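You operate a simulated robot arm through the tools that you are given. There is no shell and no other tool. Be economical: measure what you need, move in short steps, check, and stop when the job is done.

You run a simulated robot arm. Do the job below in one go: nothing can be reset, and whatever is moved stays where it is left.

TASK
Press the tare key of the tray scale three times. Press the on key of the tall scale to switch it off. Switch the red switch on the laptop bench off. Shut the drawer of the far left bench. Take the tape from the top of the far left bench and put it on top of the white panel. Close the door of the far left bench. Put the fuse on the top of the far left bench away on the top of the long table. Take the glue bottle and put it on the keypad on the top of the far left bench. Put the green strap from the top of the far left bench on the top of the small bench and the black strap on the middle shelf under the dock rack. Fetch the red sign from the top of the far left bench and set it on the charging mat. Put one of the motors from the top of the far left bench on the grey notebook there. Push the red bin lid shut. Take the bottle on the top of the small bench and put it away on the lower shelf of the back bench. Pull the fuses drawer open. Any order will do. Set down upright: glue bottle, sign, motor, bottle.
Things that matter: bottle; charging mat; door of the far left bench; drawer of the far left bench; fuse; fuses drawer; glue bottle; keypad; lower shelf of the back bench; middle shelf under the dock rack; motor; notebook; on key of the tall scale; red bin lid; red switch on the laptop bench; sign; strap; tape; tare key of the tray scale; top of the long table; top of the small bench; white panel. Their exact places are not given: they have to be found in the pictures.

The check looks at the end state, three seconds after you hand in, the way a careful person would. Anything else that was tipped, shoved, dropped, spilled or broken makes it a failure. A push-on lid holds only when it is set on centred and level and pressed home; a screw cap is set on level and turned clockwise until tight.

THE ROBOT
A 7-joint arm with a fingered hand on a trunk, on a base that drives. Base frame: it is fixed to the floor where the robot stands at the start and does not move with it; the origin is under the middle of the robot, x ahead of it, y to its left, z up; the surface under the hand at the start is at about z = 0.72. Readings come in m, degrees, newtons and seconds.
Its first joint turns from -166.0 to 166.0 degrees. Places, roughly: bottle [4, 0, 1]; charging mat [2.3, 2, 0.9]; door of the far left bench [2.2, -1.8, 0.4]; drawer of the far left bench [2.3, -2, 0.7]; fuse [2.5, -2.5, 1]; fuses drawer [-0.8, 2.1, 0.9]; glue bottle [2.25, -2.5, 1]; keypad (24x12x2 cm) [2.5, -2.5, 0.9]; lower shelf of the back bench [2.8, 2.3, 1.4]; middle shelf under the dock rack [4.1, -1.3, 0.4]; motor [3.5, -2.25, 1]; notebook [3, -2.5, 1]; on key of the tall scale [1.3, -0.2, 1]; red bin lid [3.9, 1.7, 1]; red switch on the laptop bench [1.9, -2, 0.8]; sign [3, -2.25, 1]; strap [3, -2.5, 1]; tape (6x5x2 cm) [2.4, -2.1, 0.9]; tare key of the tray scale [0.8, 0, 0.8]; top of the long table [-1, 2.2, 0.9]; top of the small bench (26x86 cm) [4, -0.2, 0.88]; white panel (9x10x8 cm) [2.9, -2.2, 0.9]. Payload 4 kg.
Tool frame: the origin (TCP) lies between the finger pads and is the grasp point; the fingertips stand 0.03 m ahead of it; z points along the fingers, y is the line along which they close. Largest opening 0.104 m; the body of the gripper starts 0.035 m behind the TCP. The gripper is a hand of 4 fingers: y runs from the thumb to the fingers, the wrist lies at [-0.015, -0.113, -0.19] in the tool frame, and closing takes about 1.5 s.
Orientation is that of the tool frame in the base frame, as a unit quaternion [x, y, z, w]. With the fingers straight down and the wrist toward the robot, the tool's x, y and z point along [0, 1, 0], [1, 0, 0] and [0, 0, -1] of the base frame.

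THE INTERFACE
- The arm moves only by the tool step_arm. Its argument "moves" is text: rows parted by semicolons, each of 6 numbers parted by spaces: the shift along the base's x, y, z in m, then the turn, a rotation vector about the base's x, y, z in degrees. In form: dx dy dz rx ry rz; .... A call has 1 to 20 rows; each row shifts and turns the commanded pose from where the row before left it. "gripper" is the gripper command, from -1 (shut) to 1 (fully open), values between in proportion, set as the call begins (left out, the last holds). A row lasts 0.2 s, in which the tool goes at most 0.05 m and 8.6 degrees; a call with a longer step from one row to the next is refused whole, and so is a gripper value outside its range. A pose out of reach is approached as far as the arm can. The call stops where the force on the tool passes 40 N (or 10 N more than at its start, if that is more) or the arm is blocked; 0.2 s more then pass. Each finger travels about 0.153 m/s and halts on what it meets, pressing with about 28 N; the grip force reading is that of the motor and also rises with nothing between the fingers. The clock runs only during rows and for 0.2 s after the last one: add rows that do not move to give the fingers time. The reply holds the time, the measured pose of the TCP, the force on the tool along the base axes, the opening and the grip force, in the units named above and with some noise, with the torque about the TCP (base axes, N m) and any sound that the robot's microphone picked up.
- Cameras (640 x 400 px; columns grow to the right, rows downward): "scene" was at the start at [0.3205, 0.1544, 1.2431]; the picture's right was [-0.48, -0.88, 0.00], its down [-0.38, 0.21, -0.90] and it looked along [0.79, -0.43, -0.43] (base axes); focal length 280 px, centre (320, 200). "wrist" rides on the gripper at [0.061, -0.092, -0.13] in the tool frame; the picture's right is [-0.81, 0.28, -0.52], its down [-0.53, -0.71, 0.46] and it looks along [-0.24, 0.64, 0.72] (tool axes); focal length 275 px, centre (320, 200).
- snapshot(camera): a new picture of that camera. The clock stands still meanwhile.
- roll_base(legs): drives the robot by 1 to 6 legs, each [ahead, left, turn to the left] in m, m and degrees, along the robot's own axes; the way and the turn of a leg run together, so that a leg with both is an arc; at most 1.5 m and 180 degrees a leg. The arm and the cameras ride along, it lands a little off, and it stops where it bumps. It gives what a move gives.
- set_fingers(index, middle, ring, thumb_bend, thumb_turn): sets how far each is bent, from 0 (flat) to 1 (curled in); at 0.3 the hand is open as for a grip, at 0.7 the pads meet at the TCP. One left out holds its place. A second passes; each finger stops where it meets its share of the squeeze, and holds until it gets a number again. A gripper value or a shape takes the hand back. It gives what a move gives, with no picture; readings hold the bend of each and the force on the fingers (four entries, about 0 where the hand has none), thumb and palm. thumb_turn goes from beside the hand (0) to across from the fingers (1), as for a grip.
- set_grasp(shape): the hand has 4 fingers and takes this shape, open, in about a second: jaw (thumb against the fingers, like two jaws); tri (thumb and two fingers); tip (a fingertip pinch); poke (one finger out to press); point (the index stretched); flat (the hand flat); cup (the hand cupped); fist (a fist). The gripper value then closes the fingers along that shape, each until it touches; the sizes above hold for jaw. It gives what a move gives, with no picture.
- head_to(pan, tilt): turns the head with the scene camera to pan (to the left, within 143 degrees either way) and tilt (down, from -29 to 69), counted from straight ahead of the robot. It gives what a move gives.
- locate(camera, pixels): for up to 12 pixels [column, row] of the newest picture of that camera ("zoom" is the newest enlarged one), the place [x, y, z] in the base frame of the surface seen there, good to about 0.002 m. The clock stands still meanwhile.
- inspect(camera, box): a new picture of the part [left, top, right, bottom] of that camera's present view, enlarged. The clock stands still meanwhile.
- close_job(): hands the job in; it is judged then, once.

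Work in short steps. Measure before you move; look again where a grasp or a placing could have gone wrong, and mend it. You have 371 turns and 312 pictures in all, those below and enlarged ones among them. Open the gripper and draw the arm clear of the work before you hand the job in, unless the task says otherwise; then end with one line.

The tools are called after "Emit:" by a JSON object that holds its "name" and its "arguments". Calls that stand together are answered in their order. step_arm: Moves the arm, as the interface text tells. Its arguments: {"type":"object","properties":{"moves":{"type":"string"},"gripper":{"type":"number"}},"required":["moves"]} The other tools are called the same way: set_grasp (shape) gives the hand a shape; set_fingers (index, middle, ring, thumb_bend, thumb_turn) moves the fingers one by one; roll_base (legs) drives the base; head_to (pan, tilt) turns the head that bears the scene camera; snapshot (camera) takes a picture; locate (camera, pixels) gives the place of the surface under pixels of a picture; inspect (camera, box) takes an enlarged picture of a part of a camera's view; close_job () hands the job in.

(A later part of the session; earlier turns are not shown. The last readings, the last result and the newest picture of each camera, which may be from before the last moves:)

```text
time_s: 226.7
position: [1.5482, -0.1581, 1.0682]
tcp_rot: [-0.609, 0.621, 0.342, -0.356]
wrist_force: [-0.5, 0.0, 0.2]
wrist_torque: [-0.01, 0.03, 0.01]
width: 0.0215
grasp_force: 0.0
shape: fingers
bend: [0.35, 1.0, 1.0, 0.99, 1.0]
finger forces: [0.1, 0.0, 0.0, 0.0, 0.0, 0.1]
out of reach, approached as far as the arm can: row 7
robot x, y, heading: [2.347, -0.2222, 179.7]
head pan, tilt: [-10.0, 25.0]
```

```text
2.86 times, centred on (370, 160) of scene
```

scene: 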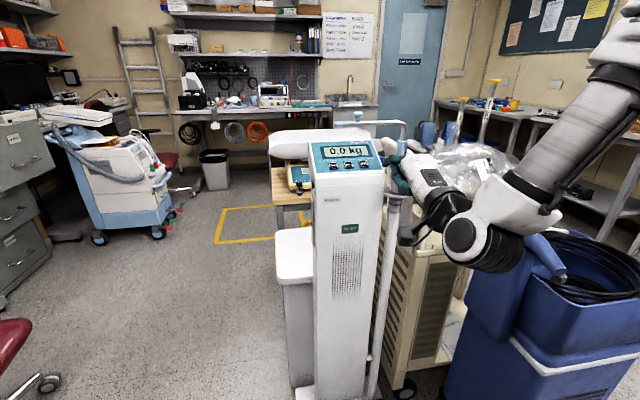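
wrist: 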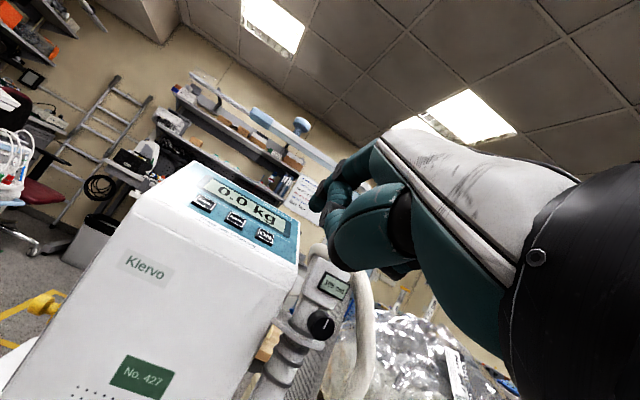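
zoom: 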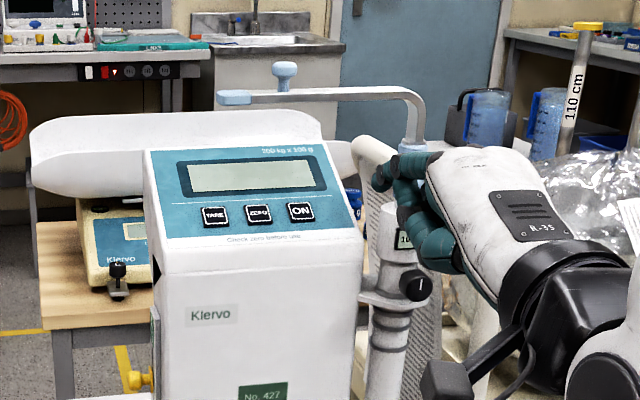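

Display is blank – tall scale off. Back away, restore the pose and turn toward the far left bench.

Emit:
{"name": "roll_base", "arguments": {"legs": [[-0.3, 0, 0]]}}

Emit:
{"name": "step_arm", "arguments": {"moves": "0 0 0.03 0 -7 0;0 0 0.03 0 -8 0;0 0 0.03 0 -8 0;0 0 0.03 0 -8 0;0 0 0.03 0 -8 0;0 0 0.03 0 -8 0;0 0 0.02 0 -8 0;0 0 0 0 -4 0;0 0 0 0 0 0"}}

Emit:
{"name": "set_grasp", "arguments": {"shape": "jaw"}}

Emit:
{"name": "roll_base", "arguments": {"legs": [[0, 0, 90]]}}

Emit:
{"name": "head_to", "arguments": {"pan": 0, "tilt": 25}}

Emit:
{"name": "snapshot", "arguments": {"camera": "scene"}}

Emit:
{"name": "head_to", "arguments": {"pan": -40, "tilt": 25}}

Emit:
{"name": "snapshot", "arguments": {"camera": "scene"}}

```text
time_s: 228.7
position: [1.8599, -0.1613, 1.0688]
tcp_rot: [-0.611, 0.619, 0.341, -0.357]
wrist_force: [0.5, -0.1, 0.2]
wrist_torque: [0.0, 0.0, 0.02]
width: 0.0215
grasp_force: 0.1
shape: fingers
bend: [0.35, 1.0, 1.0, 0.99, 1.0]
finger forces: [0.0, 0.0, 0.0, 0.0, 0.0, 0.0]
robot x, y, heading: [2.6582, -0.2224, 179.8]
head pan, tilt: [-10.0, 25.0]
```

```text
time_s: 230.7
position: [1.8583, -0.1598, 1.2674]
tcp_rot: [-0.699, 0.715, -0.004, -0.005]
wrist_force: [0.3, 0.4, -0.4]
wrist_torque: [-0.01, 0.0, 0.02]
width: 0.0215
grasp_force: 0.1
shape: fingers
bend: [0.35, 1.0, 1.0, 0.99, 1.0]
finger forces: [0.0, 0.0, 0.0, 0.0, 0.1, 0.0]
robot x, y, heading: [2.6557, -0.2204, 180.1]
head pan, tilt: [-10.0, 25.0]
```

```text
time_s: 231.6
position: [1.8583, -0.1616, 1.2685]
tcp_rot: [-0.7, 0.714, -0.004, -0.005]
wrist_force: [-0.1, -0.6, 1.3]
wrist_torque: [0.01, -0.01, 0.03]
width: 0.1035
grasp_force: 0.0
shape: jaw
bend: [0.3, 0.3, 0.3, 0.3, 0.98]
finger forces: [0.0, 0.0, 0.0, 0.1, 0.0, 0.0]
robot x, y, heading: [2.658, -0.22, 180.1]
head pan, tilt: [-10.0, 25.0]
```

```text
time_s: 235.8
position: [2.5877, -1.0201, 1.2674]
tcp_rot: [1.0, -0.019, 0.006, 0.001]
wrist_force: [0.0, 0.0, -0.1]
wrist_torque: [-0.01, 0.01, 0.03]
width: 0.1031
grasp_force: 0.0
shape: jaw
bend: [0.3, 0.3, 0.3, 0.3, 0.98]
finger forces: [0.0, 0.0, 0.1, 0.1, 0.0, 0.0]
robot x, y, heading: [2.6594, -0.2227, -90.7]
head pan, tilt: [-10.0, 25.0]
```

```text
time_s: 236.6
position: [2.5875, -1.0198, 1.2676]
tcp_rot: [1.0, -0.018, 0.006, 0.001]
wrist_force: [0.0, -0.5, -0.4]
wrist_torque: [0.06, 0.01, 0.03]
width: 0.1035
grasp_force: 0.0
shape: jaw
bend: [0.3, 0.3, 0.3, 0.3, 0.98]
finger forces: [0.0, 0.0, 0.0, 0.1, 0.0, 0.1]
robot x, y, heading: [2.6596, -0.2198, -90.8]
head pan, tilt: [0.0, 25.0]
```

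```text
189 pictures are left
```

scene: 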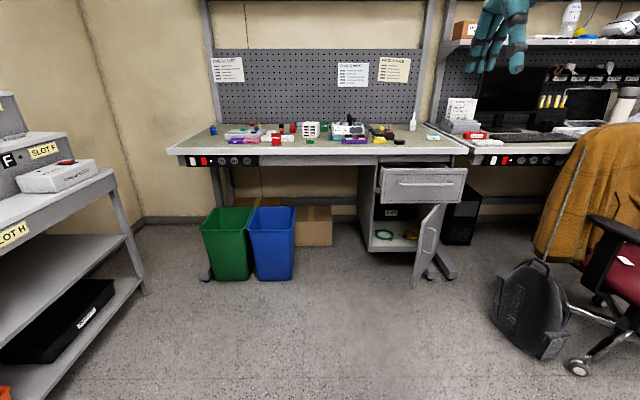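

```text
time_s: 237.6
position: [2.5879, -1.0195, 1.2677]
tcp_rot: [1.0, -0.017, 0.006, 0.001]
wrist_force: [-0.5, -0.3, 0.5]
wrist_torque: [0.02, 0.04, -0.05]
width: 0.1035
grasp_force: 0.0
shape: jaw
bend: [0.3, 0.3, 0.3, 0.3, 0.98]
finger forces: [0.0, 0.0, 0.0, 0.0, 0.0, 0.0]
robot x, y, heading: [2.6563, -0.2217, -90.9]
head pan, tilt: [-40.0, 25.0]
```

```text
188 pictures are left
```

scene: 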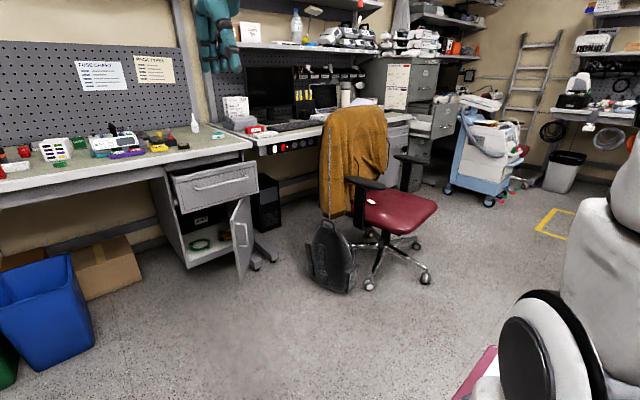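

Emit:
{"name": "locate", "arguments": {"camera": "scene", "pixels": [[240, 270], [245, 200], [235, 240], [215, 190], [250, 170], [190, 205], [275, 147], [330, 280], [350, 290], [255, 265], [160, 245]]}}

Emit:
{"name": "inspect", "arguments": {"camera": "scene", "box": [150, 90, 350, 290]}}

```text
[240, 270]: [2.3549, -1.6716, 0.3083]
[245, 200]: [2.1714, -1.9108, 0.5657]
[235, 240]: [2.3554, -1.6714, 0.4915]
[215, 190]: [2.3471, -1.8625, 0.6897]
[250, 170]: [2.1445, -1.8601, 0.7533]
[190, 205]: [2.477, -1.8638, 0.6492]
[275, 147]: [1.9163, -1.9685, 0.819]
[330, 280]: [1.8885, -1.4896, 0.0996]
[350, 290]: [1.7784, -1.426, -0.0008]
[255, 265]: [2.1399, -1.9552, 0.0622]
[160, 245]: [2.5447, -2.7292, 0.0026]
```

```text
2.00 times, centred on (250, 190) of scene
```

zoom: 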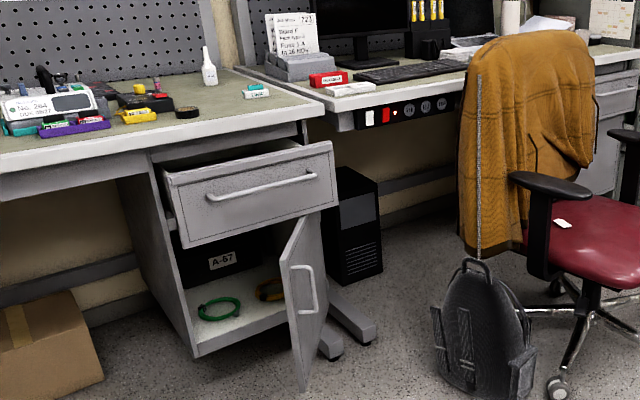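

Drawer front at y≈-1.86 (z 0.56–0.75), door ajar with free edge at (2.355,-1.67). Drive up to the drawer.

Emit:
{"name": "roll_base", "arguments": {"legs": [[0.88, -0.33, 0.7]]}}

Emit:
{"name": "head_to", "arguments": {"pan": 0, "tilt": 40}}

Emit:
{"name": "snapshot", "arguments": {"camera": "scene"}}

Emit:
{"name": "head_to", "arguments": {"pan": -50, "tilt": 30}}

Emit:
{"name": "snapshot", "arguments": {"camera": "scene"}}

```text
time_s: 242.5
position: [2.2236, -1.8934, 1.2687]
tcp_rot: [1.0, -0.029, 0.006, 0.002]
wrist_force: [-0.3, 0.4, 0.8]
wrist_torque: [0.0, 0.01, -0.01]
width: 0.1037
grasp_force: 0.1
shape: jaw
bend: [0.3, 0.3, 0.3, 0.3, 0.98]
finger forces: [0.0, 0.0, 0.0, 0.1, 0.0, 0.0]
robot x, y, heading: [2.3137, -1.0938, -92.2]
head pan, tilt: [-40.0, 25.0]
```

```text
time_s: 243.6
position: [2.2233, -1.8944, 1.2674]
tcp_rot: [1.0, -0.028, 0.005, 0.002]
wrist_force: [0.1, -0.1, -0.4]
wrist_torque: [0.01, 0.0, -0.05]
width: 0.1036
grasp_force: 0.0
shape: jaw
bend: [0.3, 0.3, 0.3, 0.3, 0.98]
finger forces: [0.1, 0.1, 0.0, 0.1, 0.0, 0.1]
robot x, y, heading: [2.3135, -1.097, -92.1]
head pan, tilt: [0.0, 40.0]
```

```text
186 pictures are left
```

scene: 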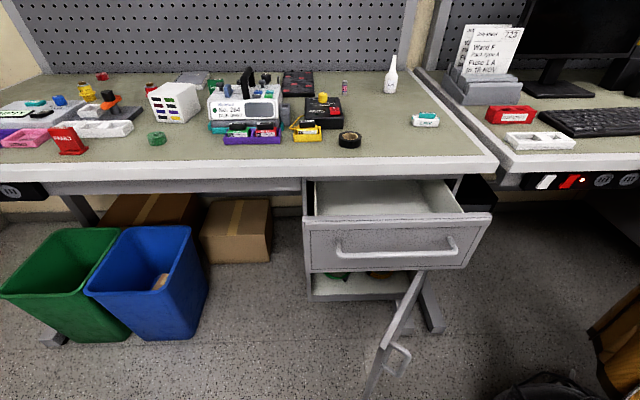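

```text
time_s: 244.8
position: [2.2229, -1.893, 1.2662]
tcp_rot: [1.0, -0.029, 0.006, 0.001]
wrist_force: [0.6, 0.0, -0.7]
wrist_torque: [0.02, 0.01, 0.0]
width: 0.1037
grasp_force: 0.1
shape: jaw
bend: [0.3, 0.3, 0.3, 0.3, 0.98]
finger forces: [0.1, 0.0, 0.0, 0.0, 0.1, 0.0]
robot x, y, heading: [2.3151, -1.0971, -92.3]
head pan, tilt: [-50.0, 30.0]
```

```text
185 pictures are left
```

scene: 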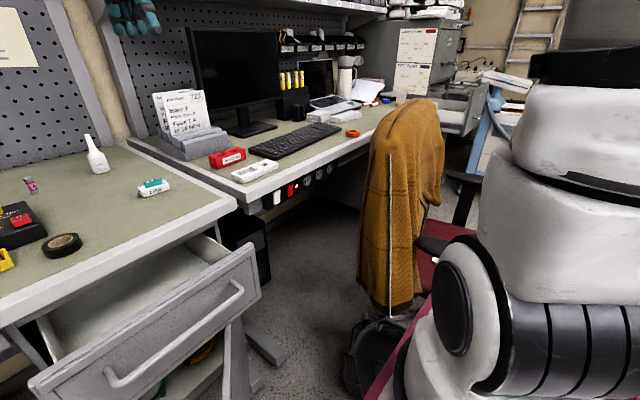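

Emit:
{"name": "head_to", "arguments": {"pan": 0, "tilt": 40}}

Emit:
{"name": "snapshot", "arguments": {"camera": "scene"}}

Emit:
{"name": "locate", "arguments": {"camera": "scene", "pixels": [[330, 250], [310, 222], [485, 216], [390, 235], [395, 250], [310, 190], [460, 160], [320, 285], [400, 300], [375, 370], [400, 355], [600, 180]]}}

Emit:
{"name": "inspect", "arguments": {"camera": "scene", "box": [140, 50, 460, 160]}}

```text
time_s: 246.0
position: [2.2243, -1.8936, 1.2666]
tcp_rot: [1.0, -0.03, 0.006, 0.001]
wrist_force: [-0.2, -0.8, -0.5]
wrist_torque: [-0.02, -0.01, -0.02]
width: 0.1036
grasp_force: 0.0
shape: jaw
bend: [0.3, 0.3, 0.3, 0.3, 0.98]
finger forces: [0.0, 0.0, 0.0, 0.0, 0.0, 0.0]
robot x, y, heading: [2.3164, -1.0979, -92.1]
head pan, tilt: [0.0, 40.0]
```

```text
184 pictures are left
```

scene: 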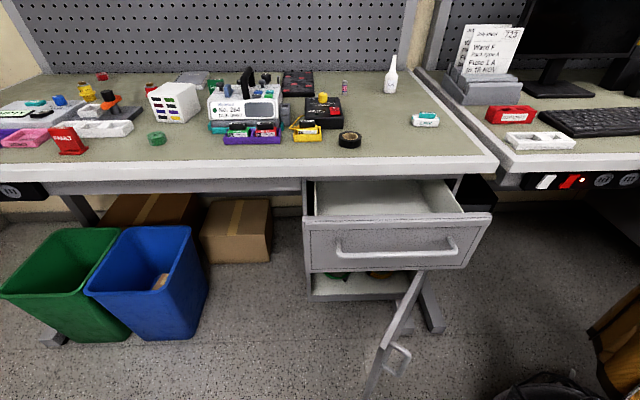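

```text
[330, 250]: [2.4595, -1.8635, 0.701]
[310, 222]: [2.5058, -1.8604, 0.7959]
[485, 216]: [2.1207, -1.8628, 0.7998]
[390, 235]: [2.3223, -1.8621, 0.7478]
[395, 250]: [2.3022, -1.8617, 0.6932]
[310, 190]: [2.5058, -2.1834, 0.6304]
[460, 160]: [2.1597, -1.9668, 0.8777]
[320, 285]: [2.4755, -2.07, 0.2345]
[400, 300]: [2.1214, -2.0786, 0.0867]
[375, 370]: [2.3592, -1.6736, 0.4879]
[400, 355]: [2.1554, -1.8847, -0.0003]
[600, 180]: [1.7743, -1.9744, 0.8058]
```

```text
2.00 times, centred on (300, 105) of scene
```

zoom: 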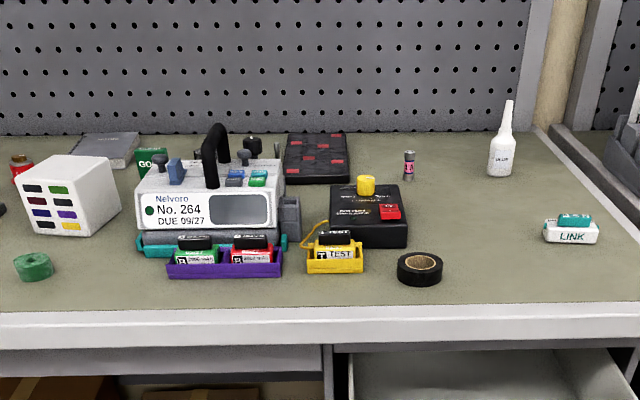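

The drawer front must slide ~0.2 m in under the bench top, so I'll push with the hand pitched forward. Back 0.1 m and pitch the closed hand.

Emit:
{"name": "roll_base", "arguments": {"legs": [[-0.1, 0, 2]]}}

Emit:
{"name": "step_arm", "arguments": {"moves": "0.01 0 0 -8 0 0;0.01 0 0 -8 0 0;0.01 0 0 -8 0 0;0.01 0 0 -8 0 0;0.01 0 0 -8 0 0;0.01 0 0 -8 0 0;0 0 0 -8 0 0;0 0 0 -8 0 0;0 0 0 -6 0 0;0 0 0 0 0 0", "gripper": -1}}

Emit:
{"name": "snapshot", "arguments": {"camera": "scene"}}

Emit:
{"name": "locate", "arguments": {"camera": "scene", "pixels": [[400, 165], [400, 240], [440, 240]]}}

```text
time_s: 247.1
position: [2.2561, -1.7976, 1.2668]
tcp_rot: [1.0, -0.009, 0.006, 0.0]
wrist_force: [-1.3, -0.9, 0.4]
wrist_torque: [-0.02, 0.01, 0.04]
width: 0.1039
grasp_force: 0.0
shape: jaw
bend: [0.3, 0.3, 0.3, 0.3, 0.98]
finger forces: [0.0, 0.0, 0.1, 0.1, 0.0, 0.0]
robot x, y, heading: [2.3173, -0.9963, -89.9]
head pan, tilt: [0.0, 40.0]
```

```text
time_s: 249.3
position: [2.3163, -1.7983, 1.2666]
tcp_rot: [0.818, -0.005, 0.01, 0.575]
wrist_force: [0.2, -0.2, -0.5]
wrist_torque: [0.02, 0.03, 0.0]
width: 0.0
grasp_force: 27.8
shape: jaw
bend: [0.7, 0.7, 0.7, 0.46, 1.0]
finger forces: [0.0, 0.1, 0.0, 0.1, 0.0, 0.0]
robot x, y, heading: [2.312, -0.9979, -89.6]
head pan, tilt: [0.0, 40.0]
```

```text
182 pictures are left
```

scene: 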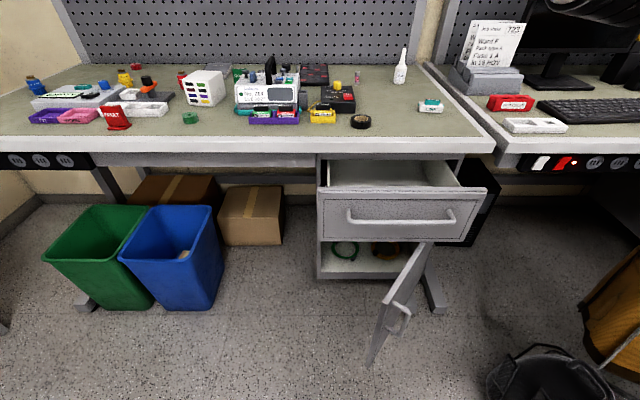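

```text
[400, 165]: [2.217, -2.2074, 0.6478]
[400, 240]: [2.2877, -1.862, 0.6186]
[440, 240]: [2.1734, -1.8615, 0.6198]
```

Emit:
{"name": "locate", "arguments": {"camera": "scene", "pixels": [[400, 222], [350, 220], [455, 215], [400, 200], [400, 145], [400, 155], [400, 192], [345, 212]]}}

Emit:
{"name": "step_arm", "arguments": {"moves": "0 0.03 -0.03 0 0 0;0 0.03 -0.03 0 0 0;0 0.03 -0.03 0 0 0;0 0.01 -0.04 0 0 0;0 0 -0.045 0 0 0;0 0 -0.045 0 0 0;0 0 -0.045 0 0 0;0 0 -0.045 0 0 0;0 0 0 0 0 0"}}

Emit:
{"name": "snapshot", "arguments": {"camera": "scene"}}

```text
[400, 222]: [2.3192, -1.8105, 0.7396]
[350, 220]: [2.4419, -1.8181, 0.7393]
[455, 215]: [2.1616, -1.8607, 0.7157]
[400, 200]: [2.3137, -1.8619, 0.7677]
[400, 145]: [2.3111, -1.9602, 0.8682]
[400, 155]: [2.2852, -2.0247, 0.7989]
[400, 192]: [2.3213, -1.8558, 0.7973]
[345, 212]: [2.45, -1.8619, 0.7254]
```

```text
time_s: 251.3
position: [2.3478, -1.7687, 0.9862]
tcp_rot: [0.818, -0.005, 0.01, 0.575]
wrist_force: [-0.5, -1.2, 0.3]
wrist_torque: [-0.01, 0.03, 0.01]
width: 0.0001
grasp_force: 27.9
shape: jaw
bend: [0.7, 0.7, 0.7, 0.46, 1.0]
finger forces: [0.0, 0.0, 0.1, 0.1, 0.0, 0.0]
out of reach, approached as far as the arm can: row 2, 3, 4, 5
robot x, y, heading: [2.313, -0.9959, -89.9]
head pan, tilt: [0.0, 40.0]
```

```text
181 pictures are left
```

scene: 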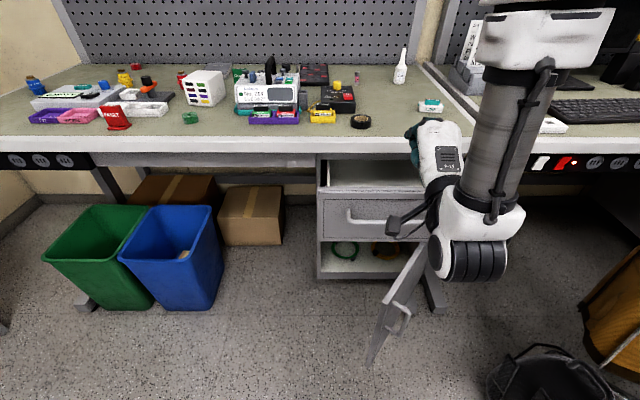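

Pose is near the inner reach limit; back the base 0.1 m more, then descend to handle height.

Emit:
{"name": "roll_base", "arguments": {"legs": [[-0.1, 0, 0]]}}

Emit:
{"name": "step_arm", "arguments": {"moves": "-0.01 -0.01 -0.04 0 0 0;-0.01 -0.01 -0.04 0 0 0;-0.01 -0.01 -0.04 0 0 0;0 -0.01 -0.04 0 0 0;0 0 -0.04 0 0 0;0 0 -0.04 0 0 0;0 0 0 0 0 0"}}

Emit:
{"name": "snapshot", "arguments": {"camera": "scene"}}

Emit:
{"name": "snapshot", "arguments": {"camera": "wrist"}}

```text
time_s: 252.5
position: [2.3455, -1.664, 0.9864]
tcp_rot: [0.819, -0.005, 0.01, 0.574]
wrist_force: [0.3, 0.4, 0.8]
wrist_torque: [-0.03, -0.03, 0.02]
width: 0.0001
grasp_force: 27.9
shape: jaw
bend: [0.7, 0.7, 0.7, 0.46, 1.0]
finger forces: [0.0, 0.0, 0.0, 0.0, 0.1, 0.0]
robot x, y, heading: [2.3172, -0.8959, -90.1]
head pan, tilt: [0.0, 40.0]
```

```text
time_s: 254.1
position: [2.3181, -1.7025, 0.7463]
tcp_rot: [0.819, -0.006, 0.01, 0.574]
wrist_force: [-0.4, 0.0, -0.1]
wrist_torque: [-0.03, 0.03, -0.02]
width: 0.0
grasp_force: 27.6
shape: jaw
bend: [0.7, 0.7, 0.7, 0.46, 1.0]
finger forces: [0.0, 0.0, 0.1, 0.1, 0.0, 0.1]
robot x, y, heading: [2.3188, -0.8962, -89.9]
head pan, tilt: [0.0, 40.0]
```

```text
180 pictures are left
```

scene: 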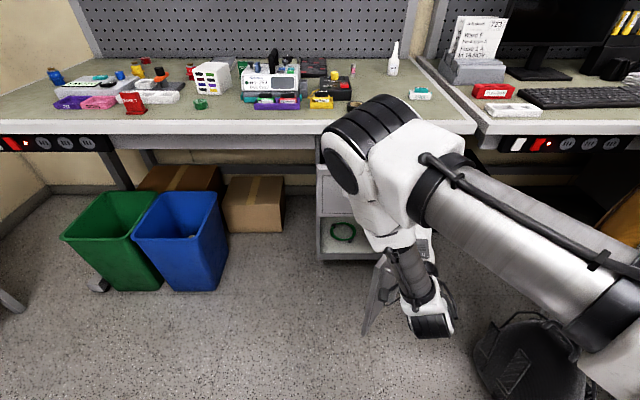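

```text
179 pictures are left
```

wrist: 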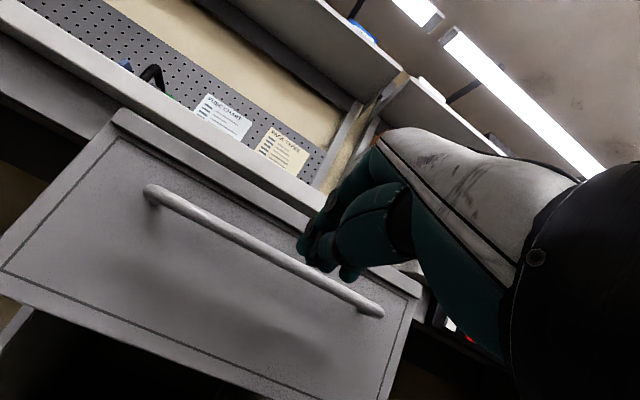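

The elbow leans over the bench edge; I check its clearance.

Emit:
{"name": "locate", "arguments": {"camera": "scene", "pixels": [[350, 130], [375, 105], [335, 165], [400, 110], [345, 190], [330, 150]]}}

Emit:
{"name": "locate", "arguments": {"camera": "wrist", "pixels": [[302, 245], [310, 255], [300, 262], [345, 278], [280, 265]]}}

```text
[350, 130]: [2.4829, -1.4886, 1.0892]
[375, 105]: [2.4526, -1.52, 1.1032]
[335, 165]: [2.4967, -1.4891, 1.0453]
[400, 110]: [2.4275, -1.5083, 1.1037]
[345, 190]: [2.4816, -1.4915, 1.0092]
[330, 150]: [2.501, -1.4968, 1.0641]
```

```text
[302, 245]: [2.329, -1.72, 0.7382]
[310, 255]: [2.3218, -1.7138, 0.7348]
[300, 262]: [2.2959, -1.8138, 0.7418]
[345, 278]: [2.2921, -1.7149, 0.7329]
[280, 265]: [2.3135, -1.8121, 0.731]
```

Elbow is clear. Push forward (−y) in small steps.

Emit:
{"name": "step_arm", "arguments": {"moves": "0 -0.03 0 0 0 0;0 -0.03 0 0 0 0;0 -0.02 0 0 0 0;0 -0.02 0 0 0 0;0 -0.02 0 0 0 0;0 -0.02 0 0 0 0;0 -0.02 0 0 0 0;0 -0.02 0 0 0 0;0 0 0 0 0 0"}}

Emit:
{"name": "snapshot", "arguments": {"camera": "wrist"}}

Emit:
{"name": "snapshot", "arguments": {"camera": "scene"}}

```text
time_s: 256.1
position: [2.3163, -1.8851, 0.7442]
tcp_rot: [0.818, -0.006, 0.009, 0.575]
wrist_force: [0.3, 0.7, 1.8]
wrist_torque: [-0.06, -0.04, -0.01]
width: 0.0001
grasp_force: 27.8
shape: jaw
bend: [0.7, 0.7, 0.7, 0.46, 1.0]
finger forces: [0.0, 0.0, 0.0, 0.0, 0.1, 0.0]
robot x, y, heading: [2.318, -0.8902, -89.9]
head pan, tilt: [0.0, 40.0]
```

```text
178 pictures are left
```

wrist: 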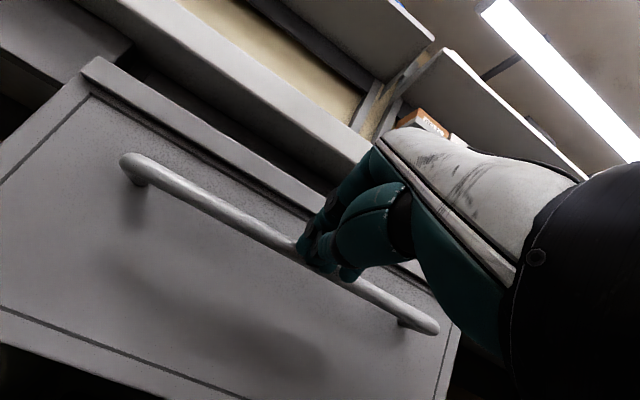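

```text
177 pictures are left
```

scene: 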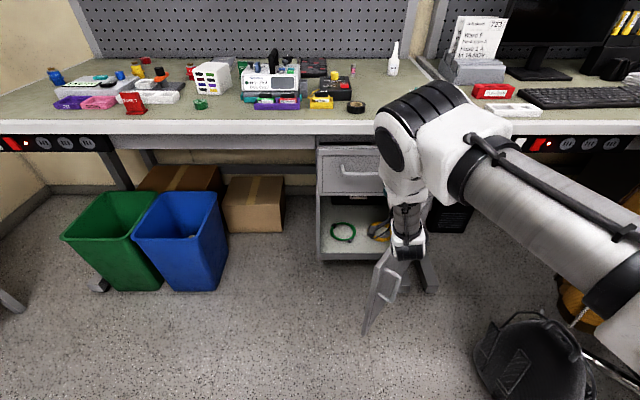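

The drawer slides in. Continue pushing.

Emit:
{"name": "step_arm", "arguments": {"moves": "0 -0.02 0 0 0 0;0 -0.02 0 0 0 0;0 -0.02 0 0 0 0;0 -0.02 0 0 0 0;0 -0.015 0 0 0 0;0 -0.015 0 0 0 0;0 -0.01 0 0 0 0;0 -0.01 0 0 0 0;0 0 0 0 0 0"}}

Emit:
{"name": "snapshot", "arguments": {"camera": "wrist"}}

Emit:
{"name": "snapshot", "arguments": {"camera": "scene"}}

```text
time_s: 256.8
position: [2.3159, -1.9266, 0.7449]
tcp_rot: [0.818, -0.006, 0.009, 0.575]
wrist_force: [-1.5, 35.4, 15.8]
wrist_torque: [-0.12, 0.0, -0.13]
width: 0.0001
grasp_force: 28.2
shape: jaw
bend: [0.7, 0.7, 0.7, 0.46, 1.0]
finger forces: [0.0, 42.5, 0.0, 0.0, 0.0, 0.0]
robot x, y, heading: [2.3134, -0.8949, -90.1]
head pan, tilt: [0.0, 40.0]
stopped in row 3: the force on the tool passed its limit at 78 N (the readings are from after the stop); the commanded pose is now the measured one
```

```text
176 pictures are left
```

wrist: 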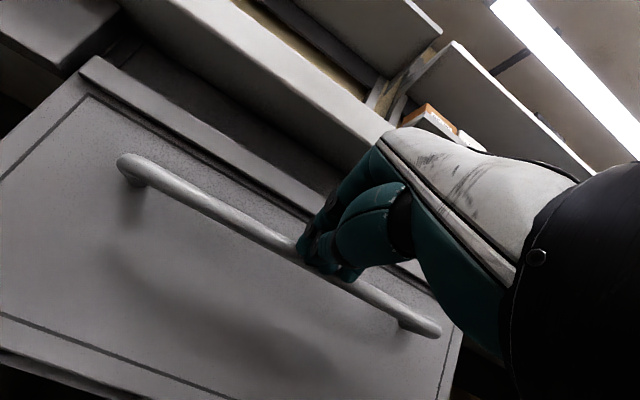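

```text
175 pictures are left
```

scene: 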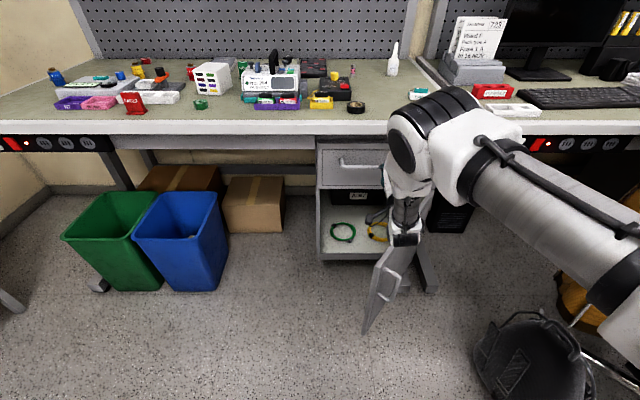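

Stopped hard: check whether the drawer is fully shut.

Emit:
{"name": "locate", "arguments": {"camera": "scene", "pixels": [[340, 175], [330, 155], [322, 170], [320, 185], [325, 225], [345, 165], [340, 145]]}}

Emit:
{"name": "step_arm", "arguments": {"moves": "0 0.02 0 0 0 0;0 0.03 0 0 0 0;0 0.04 0 0 0 0;0 0.04 0 0 0 0;0 0.04 0 0 0 0;0 0 0 0 0 0"}}

Emit:
{"name": "inspect", "arguments": {"camera": "scene", "box": [290, 120, 450, 280]}}

Emit:
{"name": "snapshot", "arguments": {"camera": "wrist"}}

```text
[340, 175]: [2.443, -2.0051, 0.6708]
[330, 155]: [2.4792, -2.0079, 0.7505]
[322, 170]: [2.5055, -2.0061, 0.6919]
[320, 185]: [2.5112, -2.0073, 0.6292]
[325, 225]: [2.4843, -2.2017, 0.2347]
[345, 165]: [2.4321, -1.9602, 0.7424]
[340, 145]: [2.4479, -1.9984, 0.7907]
```

```text
time_s: 258.2
position: [2.3116, -1.7559, 0.7444]
tcp_rot: [0.818, -0.006, 0.009, 0.574]
wrist_force: [0.8, -0.2, 0.1]
wrist_torque: [0.03, -0.01, 0.02]
width: 0.0
grasp_force: 27.5
shape: jaw
bend: [0.7, 0.7, 0.7, 0.46, 1.0]
finger forces: [0.0, 0.0, 0.0, 0.0, 0.1, 0.0]
robot x, y, heading: [2.3159, -0.8959, -90.2]
head pan, tilt: [0.0, 40.0]
```

```text
2.50 times, centred on (370, 200) of scene
```

zoom: 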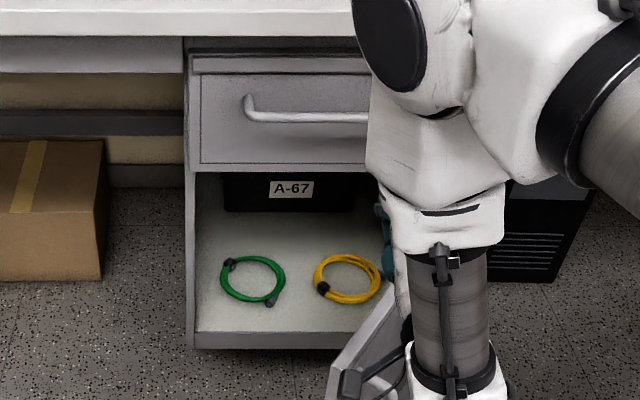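

```text
173 pictures are left
```

wrist: 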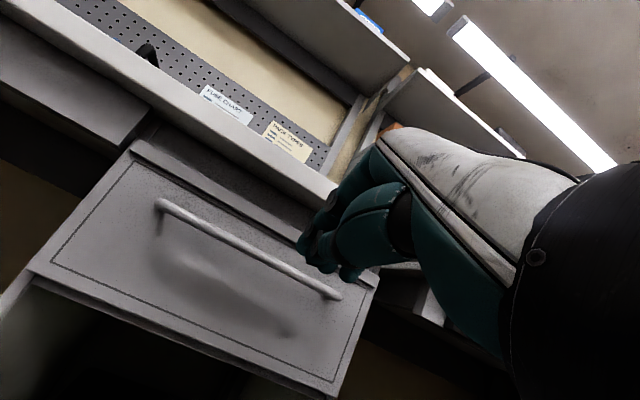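

Emit:
{"name": "locate", "arguments": {"camera": "zoom", "pixels": [[190, 250], [190, 120], [190, 300], [210, 100], [260, 338], [195, 65], [270, 60]]}}

Emit:
{"name": "locate", "arguments": {"camera": "wrist", "pixels": [[20, 300], [5, 320], [60, 240], [100, 120], [200, 180], [290, 390]]}}

```text
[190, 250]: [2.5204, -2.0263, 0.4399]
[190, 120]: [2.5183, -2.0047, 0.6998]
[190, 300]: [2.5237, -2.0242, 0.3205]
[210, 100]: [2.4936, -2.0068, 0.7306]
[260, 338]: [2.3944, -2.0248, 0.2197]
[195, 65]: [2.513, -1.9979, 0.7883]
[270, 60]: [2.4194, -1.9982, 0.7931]
```

```text
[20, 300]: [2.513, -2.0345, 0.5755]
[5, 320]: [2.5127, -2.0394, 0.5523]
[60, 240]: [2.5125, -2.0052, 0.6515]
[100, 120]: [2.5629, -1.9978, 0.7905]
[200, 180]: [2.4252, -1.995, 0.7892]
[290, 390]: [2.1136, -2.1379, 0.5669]
```

The face plate sits flush against the cabinet: drawer shut. Now look at the door.

Emit:
{"name": "step_arm", "arguments": {"moves": "-0.04 0.02 0.02 0 0 0;-0.04 0.02 0.02 0 0 0;-0.04 0 0.02 0 0 0;-0.04 0 0.02 0 0 0;0 0 0 0 0 0"}}

Emit:
{"name": "snapshot", "arguments": {"camera": "scene"}}

Emit:
{"name": "inspect", "arguments": {"camera": "scene", "box": [290, 180, 490, 380]}}

```text
time_s: 259.4
position: [2.1483, -1.7195, 0.8243]
tcp_rot: [0.818, -0.006, 0.009, 0.575]
wrist_force: [-1.1, -0.3, -0.2]
wrist_torque: [0.01, 0.0, 0.01]
width: 0.0
grasp_force: 28.4
shape: jaw
bend: [0.7, 0.7, 0.7, 0.46, 1.0]
finger forces: [0.1, 0.1, 0.0, 0.0, 0.0, 0.1]
robot x, y, heading: [2.3132, -0.8941, -90.2]
head pan, tilt: [0.0, 40.0]
```

```text
172 pictures are left
```

scene: 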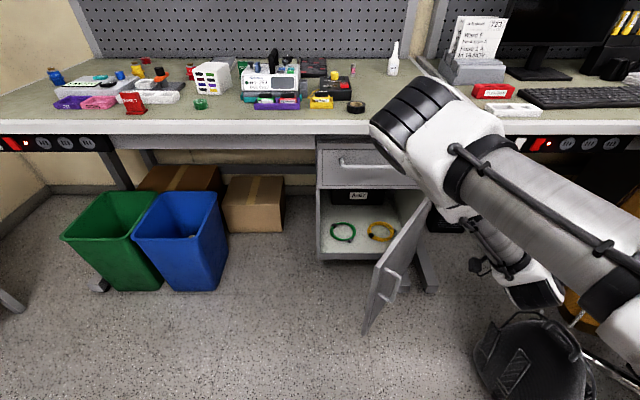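

```text
2.00 times, centred on (390, 280) of scene
```

zoom: 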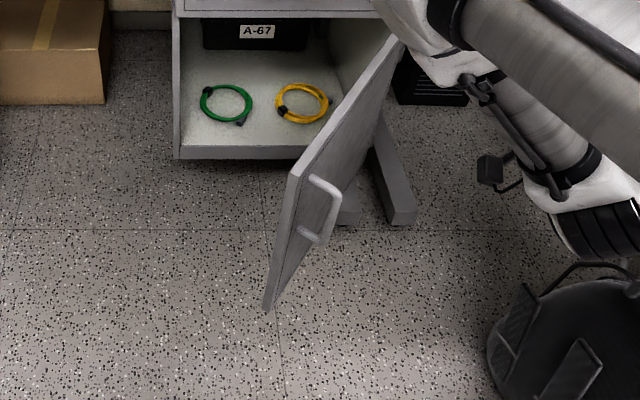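

Emit:
{"name": "locate", "arguments": {"camera": "zoom", "pixels": [[312, 178], [318, 235], [305, 165], [293, 178], [268, 300], [380, 60], [330, 190], [395, 40], [340, 130], [290, 260], [350, 150]]}}

```text
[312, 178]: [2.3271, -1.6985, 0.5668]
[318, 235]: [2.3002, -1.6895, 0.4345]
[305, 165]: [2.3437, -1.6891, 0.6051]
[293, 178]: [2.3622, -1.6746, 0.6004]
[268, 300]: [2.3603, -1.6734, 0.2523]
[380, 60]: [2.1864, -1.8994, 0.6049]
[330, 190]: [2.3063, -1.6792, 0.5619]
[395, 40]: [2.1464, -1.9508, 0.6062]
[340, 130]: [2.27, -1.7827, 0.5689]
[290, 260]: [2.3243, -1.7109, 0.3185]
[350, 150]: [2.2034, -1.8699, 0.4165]
```

Emit:
{"name": "locate", "arguments": {"camera": "scene", "pixels": [[535, 290], [560, 300], [510, 240], [480, 265], [530, 340], [500, 330], [560, 340]]}}

```text
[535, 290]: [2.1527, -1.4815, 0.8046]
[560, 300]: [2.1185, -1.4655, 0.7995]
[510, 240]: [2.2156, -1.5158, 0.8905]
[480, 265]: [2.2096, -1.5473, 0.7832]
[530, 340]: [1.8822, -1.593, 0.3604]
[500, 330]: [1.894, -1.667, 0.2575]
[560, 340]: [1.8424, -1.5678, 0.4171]
```

Wrist has clearance. Descend beside the door's outer face at z≈0.48.

Emit:
{"name": "step_arm", "arguments": {"moves": "0.01 0.01 -0.045 0 0 0;0.01 0.005 -0.045 0 0 0;0.01 0.005 -0.045 0 0 0;0.01 0 -0.045 0 0 0;0 0 -0.045 0 0 0;0 0 -0.045 0 0 0;0 0 -0.045 0 0 0;0 0 -0.03 0 0 0;0 0 0 0 0 0"}}

Emit:
{"name": "snapshot", "arguments": {"camera": "scene"}}

Emit:
{"name": "snapshot", "arguments": {"camera": "wrist"}}

```text
time_s: 261.4
position: [2.1975, -1.705, 0.4873]
tcp_rot: [0.82, -0.006, 0.009, 0.573]
wrist_force: [0.0, -0.6, -0.2]
wrist_torque: [-0.02, -0.01, -0.01]
width: 0.0
grasp_force: 28.2
shape: jaw
bend: [0.7, 0.7, 0.7, 0.46, 1.0]
finger forces: [0.0, 0.0, 0.0, 0.0, 0.0, 0.0]
out of reach, approached as far as the arm can: row 8
robot x, y, heading: [2.3156, -0.8912, -90.0]
head pan, tilt: [0.0, 40.0]
```

```text
170 pictures are left
```

scene: 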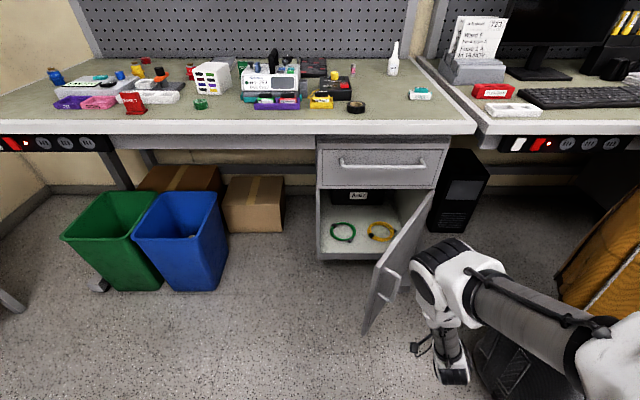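

```text
169 pictures are left
```

wrist: 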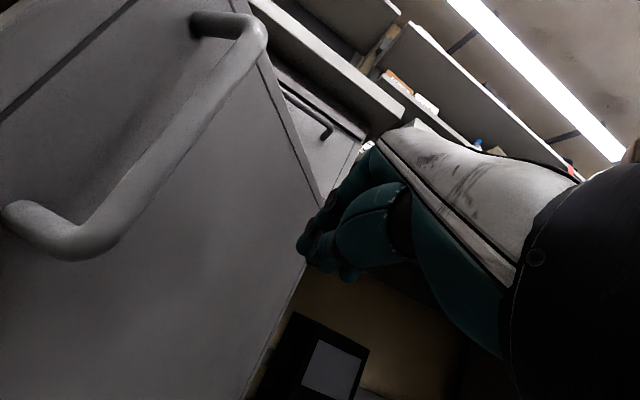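

Push along the door's arc.

Emit:
{"name": "step_arm", "arguments": {"moves": "0.03 -0.03 0 0 0 0;0.03 -0.03 0 0 0 0;0.02 -0.03 0 0 0 0;0.02 -0.03 0 0 0 0;0.02 -0.03 0 0 0 0;0.02 -0.03 0 0 0 0;0 0 0 0 0 0"}}

Emit:
{"name": "snapshot", "arguments": {"camera": "scene"}}

```text
time_s: 263.0
position: [2.3181, -1.859, 0.494]
tcp_rot: [0.818, -0.007, 0.008, 0.575]
wrist_force: [1.4, 0.2, 0.2]
wrist_torque: [0.01, 0.02, 0.01]
width: 0.0
grasp_force: 28.3
shape: jaw
bend: [0.7, 0.7, 0.7, 0.47, 1.0]
finger forces: [0.1, 0.0, 0.0, 0.0, 0.0, 0.0]
out of reach, approached as far as the arm can: row 5, 6
robot x, y, heading: [2.3157, -0.8938, -90.1]
head pan, tilt: [0.0, 40.0]
```

```text
168 pictures are left
```

scene: 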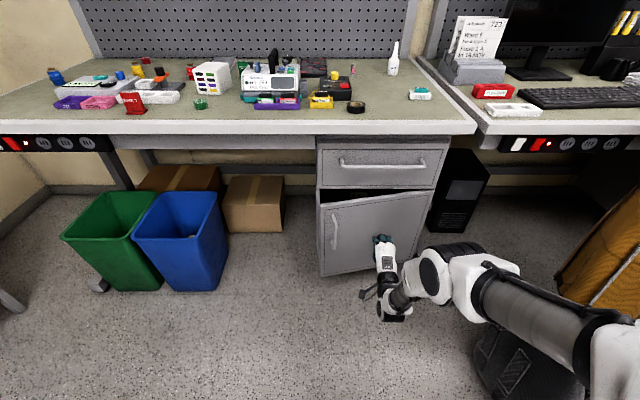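

Door almost shut. Drive the base 0.09 m ahead to push it home.

Emit:
{"name": "roll_base", "arguments": {"legs": [[0.09, 0, 0]]}}

Emit:
{"name": "step_arm", "arguments": {"moves": "0 -0.006 0 0 0 0;0 -0.006 0 0 0 0;0 -0.006 0 0 0 0;0 -0.006 0 0 0 0;0 -0.006 0 0 0 0;0 0 0 0 0 0"}}

Emit:
{"name": "inspect", "arguments": {"camera": "scene", "box": [290, 120, 490, 320]}}

```text
time_s: 264.1
position: [2.3158, -1.9476, 0.493]
tcp_rot: [0.819, -0.008, 0.008, 0.574]
wrist_force: [0.0, -0.9, -0.3]
wrist_torque: [0.03, -0.01, 0.02]
width: 0.0
grasp_force: 27.9
shape: jaw
bend: [0.7, 0.7, 0.7, 0.47, 1.0]
finger forces: [0.0, 0.0, 0.1, 0.1, 0.0, 0.1]
robot x, y, heading: [2.3124, -0.9822, -90.2]
head pan, tilt: [0.0, 40.0]
```

```text
time_s: 265.5
position: [2.3161, -1.9529, 0.4947]
tcp_rot: [0.818, -0.007, 0.009, 0.575]
wrist_force: [-0.4, 0.5, 0.8]
wrist_torque: [0.03, -0.04, -0.03]
width: 0.0
grasp_force: 27.8
shape: jaw
bend: [0.7, 0.7, 0.7, 0.47, 1.0]
finger forces: [0.0, 0.0, 0.0, 0.0, 0.0, 0.1]
out of reach, approached as far as the arm can: row 1, 2, 3, 4
robot x, y, heading: [2.3148, -0.9833, -90.3]
head pan, tilt: [0.0, 40.0]
```

```text
2.00 times, centred on (390, 220) of scene
```

zoom: 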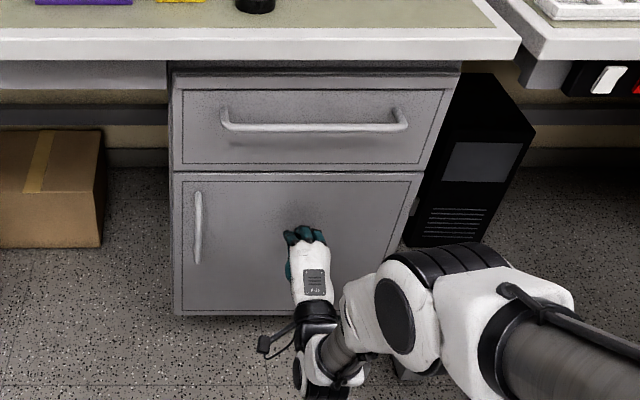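

Emit:
{"name": "locate", "arguments": {"camera": "zoom", "pixels": [[183, 200], [185, 290], [300, 190], [400, 200], [220, 300], [230, 155]]}}

Emit:
{"name": "roll_base", "arguments": {"legs": [[0.03, 0, 0]]}}

Emit:
{"name": "inspect", "arguments": {"camera": "scene", "box": [290, 120, 490, 320]}}

Emit:
{"name": "locate", "arguments": {"camera": "zoom", "pixels": [[183, 200], [185, 290], [300, 190], [400, 200], [220, 300], [230, 155]]}}

```text
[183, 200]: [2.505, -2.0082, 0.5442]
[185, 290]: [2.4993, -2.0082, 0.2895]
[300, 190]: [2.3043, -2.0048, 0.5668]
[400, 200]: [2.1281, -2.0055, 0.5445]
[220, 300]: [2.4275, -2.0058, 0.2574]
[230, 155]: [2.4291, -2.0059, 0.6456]
```

```text
time_s: 266.4
position: [2.3158, -1.9765, 0.4908]
tcp_rot: [0.82, -0.006, 0.01, 0.572]
wrist_force: [0.2, 6.0, -2.6]
wrist_torque: [0.14, 0.03, 0.02]
width: 0.0001
grasp_force: 28.9
shape: jaw
bend: [0.7, 0.7, 0.7, 0.47, 1.0]
finger forces: [0.0, 0.1, 0.0, 0.0, 0.0, 0.0]
robot x, y, heading: [2.3183, -1.0089, -90.2]
head pan, tilt: [0.0, 40.0]
stopped in leg 1: the force on the tool passed its limit at 55 N (the readings are from after the stop); the commanded pose is now the measured one
```

```text
2.00 times, centred on (390, 220) of scene
```

zoom: 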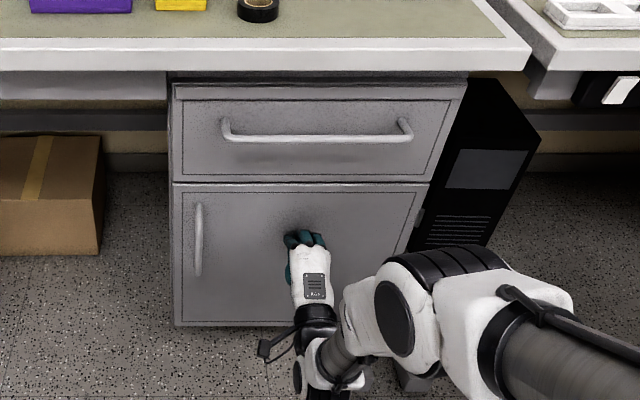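

```text
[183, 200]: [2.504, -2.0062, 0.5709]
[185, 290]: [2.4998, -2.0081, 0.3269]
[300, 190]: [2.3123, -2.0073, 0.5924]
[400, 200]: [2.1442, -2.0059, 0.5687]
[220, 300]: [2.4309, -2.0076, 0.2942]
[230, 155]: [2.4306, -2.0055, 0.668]
```

Door is shut. Retreat, raise the hand, and look at the red switch.

Emit:
{"name": "roll_base", "arguments": {"legs": [[-0.15, 0, 0]]}}

Emit:
{"name": "step_arm", "arguments": {"moves": "0 0.01 0.045 0 0 0;0 0.01 0.045 0 0 0;0 0.01 0.045 0 0 0;0 0.01 0.045 0 0 0;0 0 0.045 0 0 0;0 0 0.045 0 0 0;0 0 0.045 0 0 0;0 0 0.045 0 0 0;0 0 0.045 0 0 0;0 0 0 0 0 0"}}

Emit:
{"name": "roll_base", "arguments": {"legs": [[0, -0.2, 0]]}}

Emit:
{"name": "head_to", "arguments": {"pan": -15, "tilt": 30}}

Emit:
{"name": "snapshot", "arguments": {"camera": "scene"}}

```text
time_s: 267.8
position: [2.3178, -1.8218, 0.4924]
tcp_rot: [0.819, -0.006, 0.009, 0.573]
wrist_force: [0.6, 1.1, -0.2]
wrist_torque: [0.0, 0.02, 0.01]
width: 0.0
grasp_force: 27.8
shape: jaw
bend: [0.7, 0.7, 0.7, 0.47, 1.0]
finger forces: [0.0, 0.0, 0.2, 0.0, 0.0, 0.1]
robot x, y, heading: [2.3175, -0.8534, -90.2]
head pan, tilt: [0.0, 40.0]
```

```text
time_s: 270.0
position: [2.3187, -1.7808, 0.896]
tcp_rot: [0.819, -0.006, 0.009, 0.573]
wrist_force: [-0.6, -0.3, 0.6]
wrist_torque: [0.0, 0.03, -0.02]
width: 0.0
grasp_force: 28.3
shape: jaw
bend: [0.7, 0.7, 0.7, 0.47, 1.0]
finger forces: [0.0, 0.0, 0.1, 0.0, 0.0, 0.0]
robot x, y, heading: [2.3171, -0.8565, -90.3]
head pan, tilt: [0.0, 40.0]
```

```text
time_s: 271.6
position: [2.1027, -1.7771, 0.8958]
tcp_rot: [0.819, -0.01, 0.007, 0.573]
wrist_force: [-0.1, 0.1, -0.2]
wrist_torque: [0.0, 0.01, -0.03]
width: 0.0
grasp_force: 27.9
shape: jaw
bend: [0.7, 0.7, 0.7, 0.47, 1.0]
finger forces: [0.0, 0.0, 0.1, 0.0, 0.0, 0.0]
robot x, y, heading: [2.1086, -0.8496, -91.1]
head pan, tilt: [0.0, 40.0]
```

```text
time_s: 272.4
position: [2.1032, -1.7776, 0.8956]
tcp_rot: [0.819, -0.011, 0.006, 0.574]
wrist_force: [0.8, 1.3, -0.1]
wrist_torque: [0.01, -0.03, 0.0]
width: 0.0
grasp_force: 27.9
shape: jaw
bend: [0.7, 0.7, 0.7, 0.47, 1.0]
finger forces: [0.0, 0.1, 0.0, 0.0, 0.0, 0.0]
robot x, y, heading: [2.1064, -0.8564, -90.7]
head pan, tilt: [-15.0, 30.0]
```

```text
165 pictures are left
```

scene: 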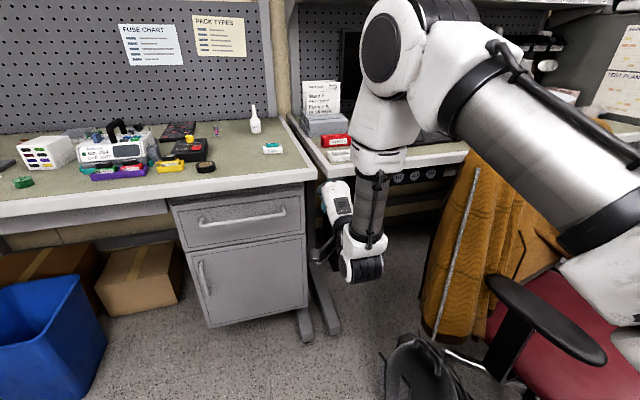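

Emit:
{"name": "snapshot", "arguments": {"camera": "wrist"}}

Emit:
{"name": "set_grasp", "arguments": {"shape": "poke"}}

Emit:
{"name": "set_fingers", "arguments": {"index": 0.7, "middle": 1, "ring": 1, "thumb_bend": 1}}

Emit:
{"name": "step_arm", "arguments": {"moves": "-0.04 0 0 0 0 0;-0.04 0 -0.01 0 0 0;-0.04 0 -0.02 0 0 0;-0.04 0 -0.02 0 0 0;0 0 0 0 0 0"}}

Emit:
{"name": "snapshot", "arguments": {"camera": "wrist"}}

Emit:
{"name": "snapshot", "arguments": {"camera": "scene"}}

```text
164 pictures are left
```

wrist: 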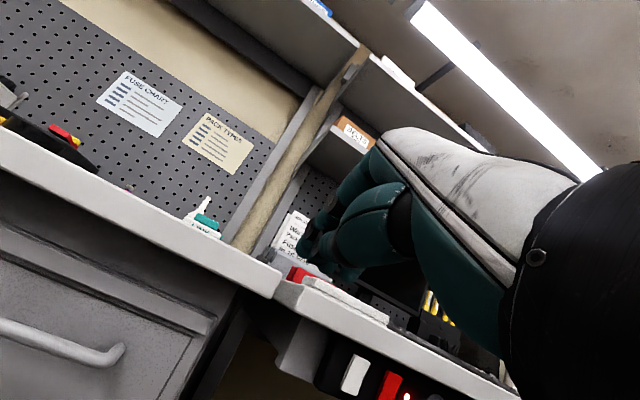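

```text
time_s: 273.3
position: [2.104, -1.7778, 0.8946]
tcp_rot: [0.819, -0.011, 0.005, 0.574]
wrist_force: [-0.8, -0.1, -0.5]
wrist_torque: [0.0, 0.01, -0.03]
width: 0.0
grasp_force: 0.0
shape: poke
bend: [0.7, 0.7, 0.99, 1.0, 1.0]
finger forces: [0.0, 0.0, 0.0, 0.0, 0.0, 0.0]
robot x, y, heading: [2.1064, -0.8541, -90.6]
head pan, tilt: [-15.0, 30.0]
```

```text
time_s: 274.3
position: [2.1026, -1.7783, 0.8943]
tcp_rot: [0.819, -0.01, 0.006, 0.573]
wrist_force: [0.1, 0.1, -0.1]
wrist_torque: [0.0, 0.01, 0.01]
width: 0.0227
grasp_force: 0.1
shape: fingers
bend: [0.34, 1.0, 1.0, 1.0, 1.0]
finger forces: [0.0, 0.1, 0.0, 0.0, 0.0, 0.1]
robot x, y, heading: [2.1085, -0.8536, -90.9]
head pan, tilt: [-15.0, 30.0]
```

```text
time_s: 275.5
position: [1.9406, -1.7755, 0.8455]
tcp_rot: [0.819, -0.01, 0.007, 0.573]
wrist_force: [-0.4, -0.2, 0.1]
wrist_torque: [-0.01, 0.0, 0.03]
width: 0.0223
grasp_force: 0.0
shape: fingers
bend: [0.35, 1.0, 1.0, 1.0, 1.0]
finger forces: [0.0, 0.1, 0.1, 0.0, 0.0, 0.0]
robot x, y, heading: [2.1085, -0.8541, -90.7]
head pan, tilt: [-15.0, 30.0]
```

```text
163 pictures are left
```

wrist: 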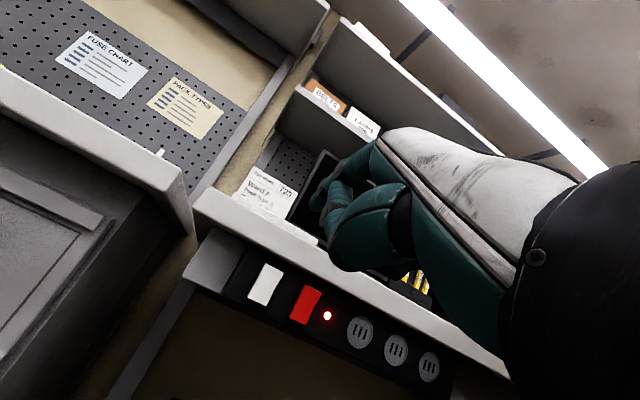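

```text
162 pictures are left
```

scene: 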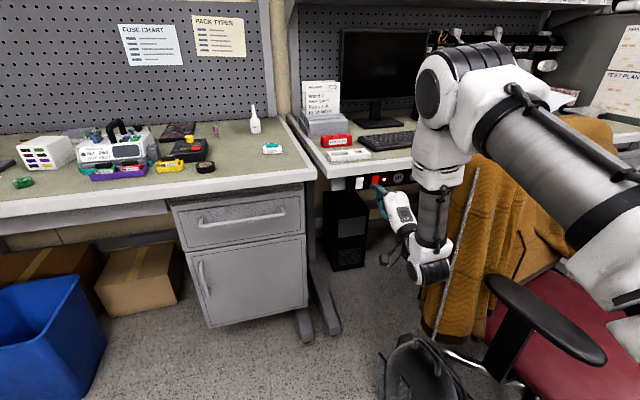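

Emit:
{"name": "inspect", "arguments": {"camera": "wrist", "box": [210, 230, 370, 350]}}

Emit:
{"name": "locate", "arguments": {"camera": "zoom", "pixels": [[380, 300], [365, 330], [395, 270], [350, 320], [410, 290], [470, 345], [390, 240], [340, 360], [220, 220]]}}

Emit:
{"name": "locate", "arguments": {"camera": "wrist", "pixels": [[318, 205], [320, 210], [315, 203], [325, 195], [335, 255]]}}

```text
3.33 times, centred on (290, 290) of wrist
```

zoom: 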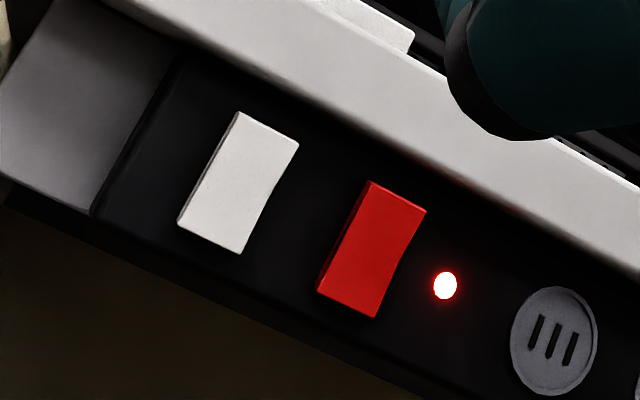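

```text
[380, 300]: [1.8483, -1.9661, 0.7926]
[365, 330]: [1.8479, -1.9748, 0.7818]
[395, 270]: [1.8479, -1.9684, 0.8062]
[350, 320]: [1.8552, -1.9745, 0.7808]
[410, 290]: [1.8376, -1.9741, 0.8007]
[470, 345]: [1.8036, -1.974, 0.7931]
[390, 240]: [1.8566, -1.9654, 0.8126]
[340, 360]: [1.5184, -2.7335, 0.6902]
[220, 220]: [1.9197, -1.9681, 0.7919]
```

```text
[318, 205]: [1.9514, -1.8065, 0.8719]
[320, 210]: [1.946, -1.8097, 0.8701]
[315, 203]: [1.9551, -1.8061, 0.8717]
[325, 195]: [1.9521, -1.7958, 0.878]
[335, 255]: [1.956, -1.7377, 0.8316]
```

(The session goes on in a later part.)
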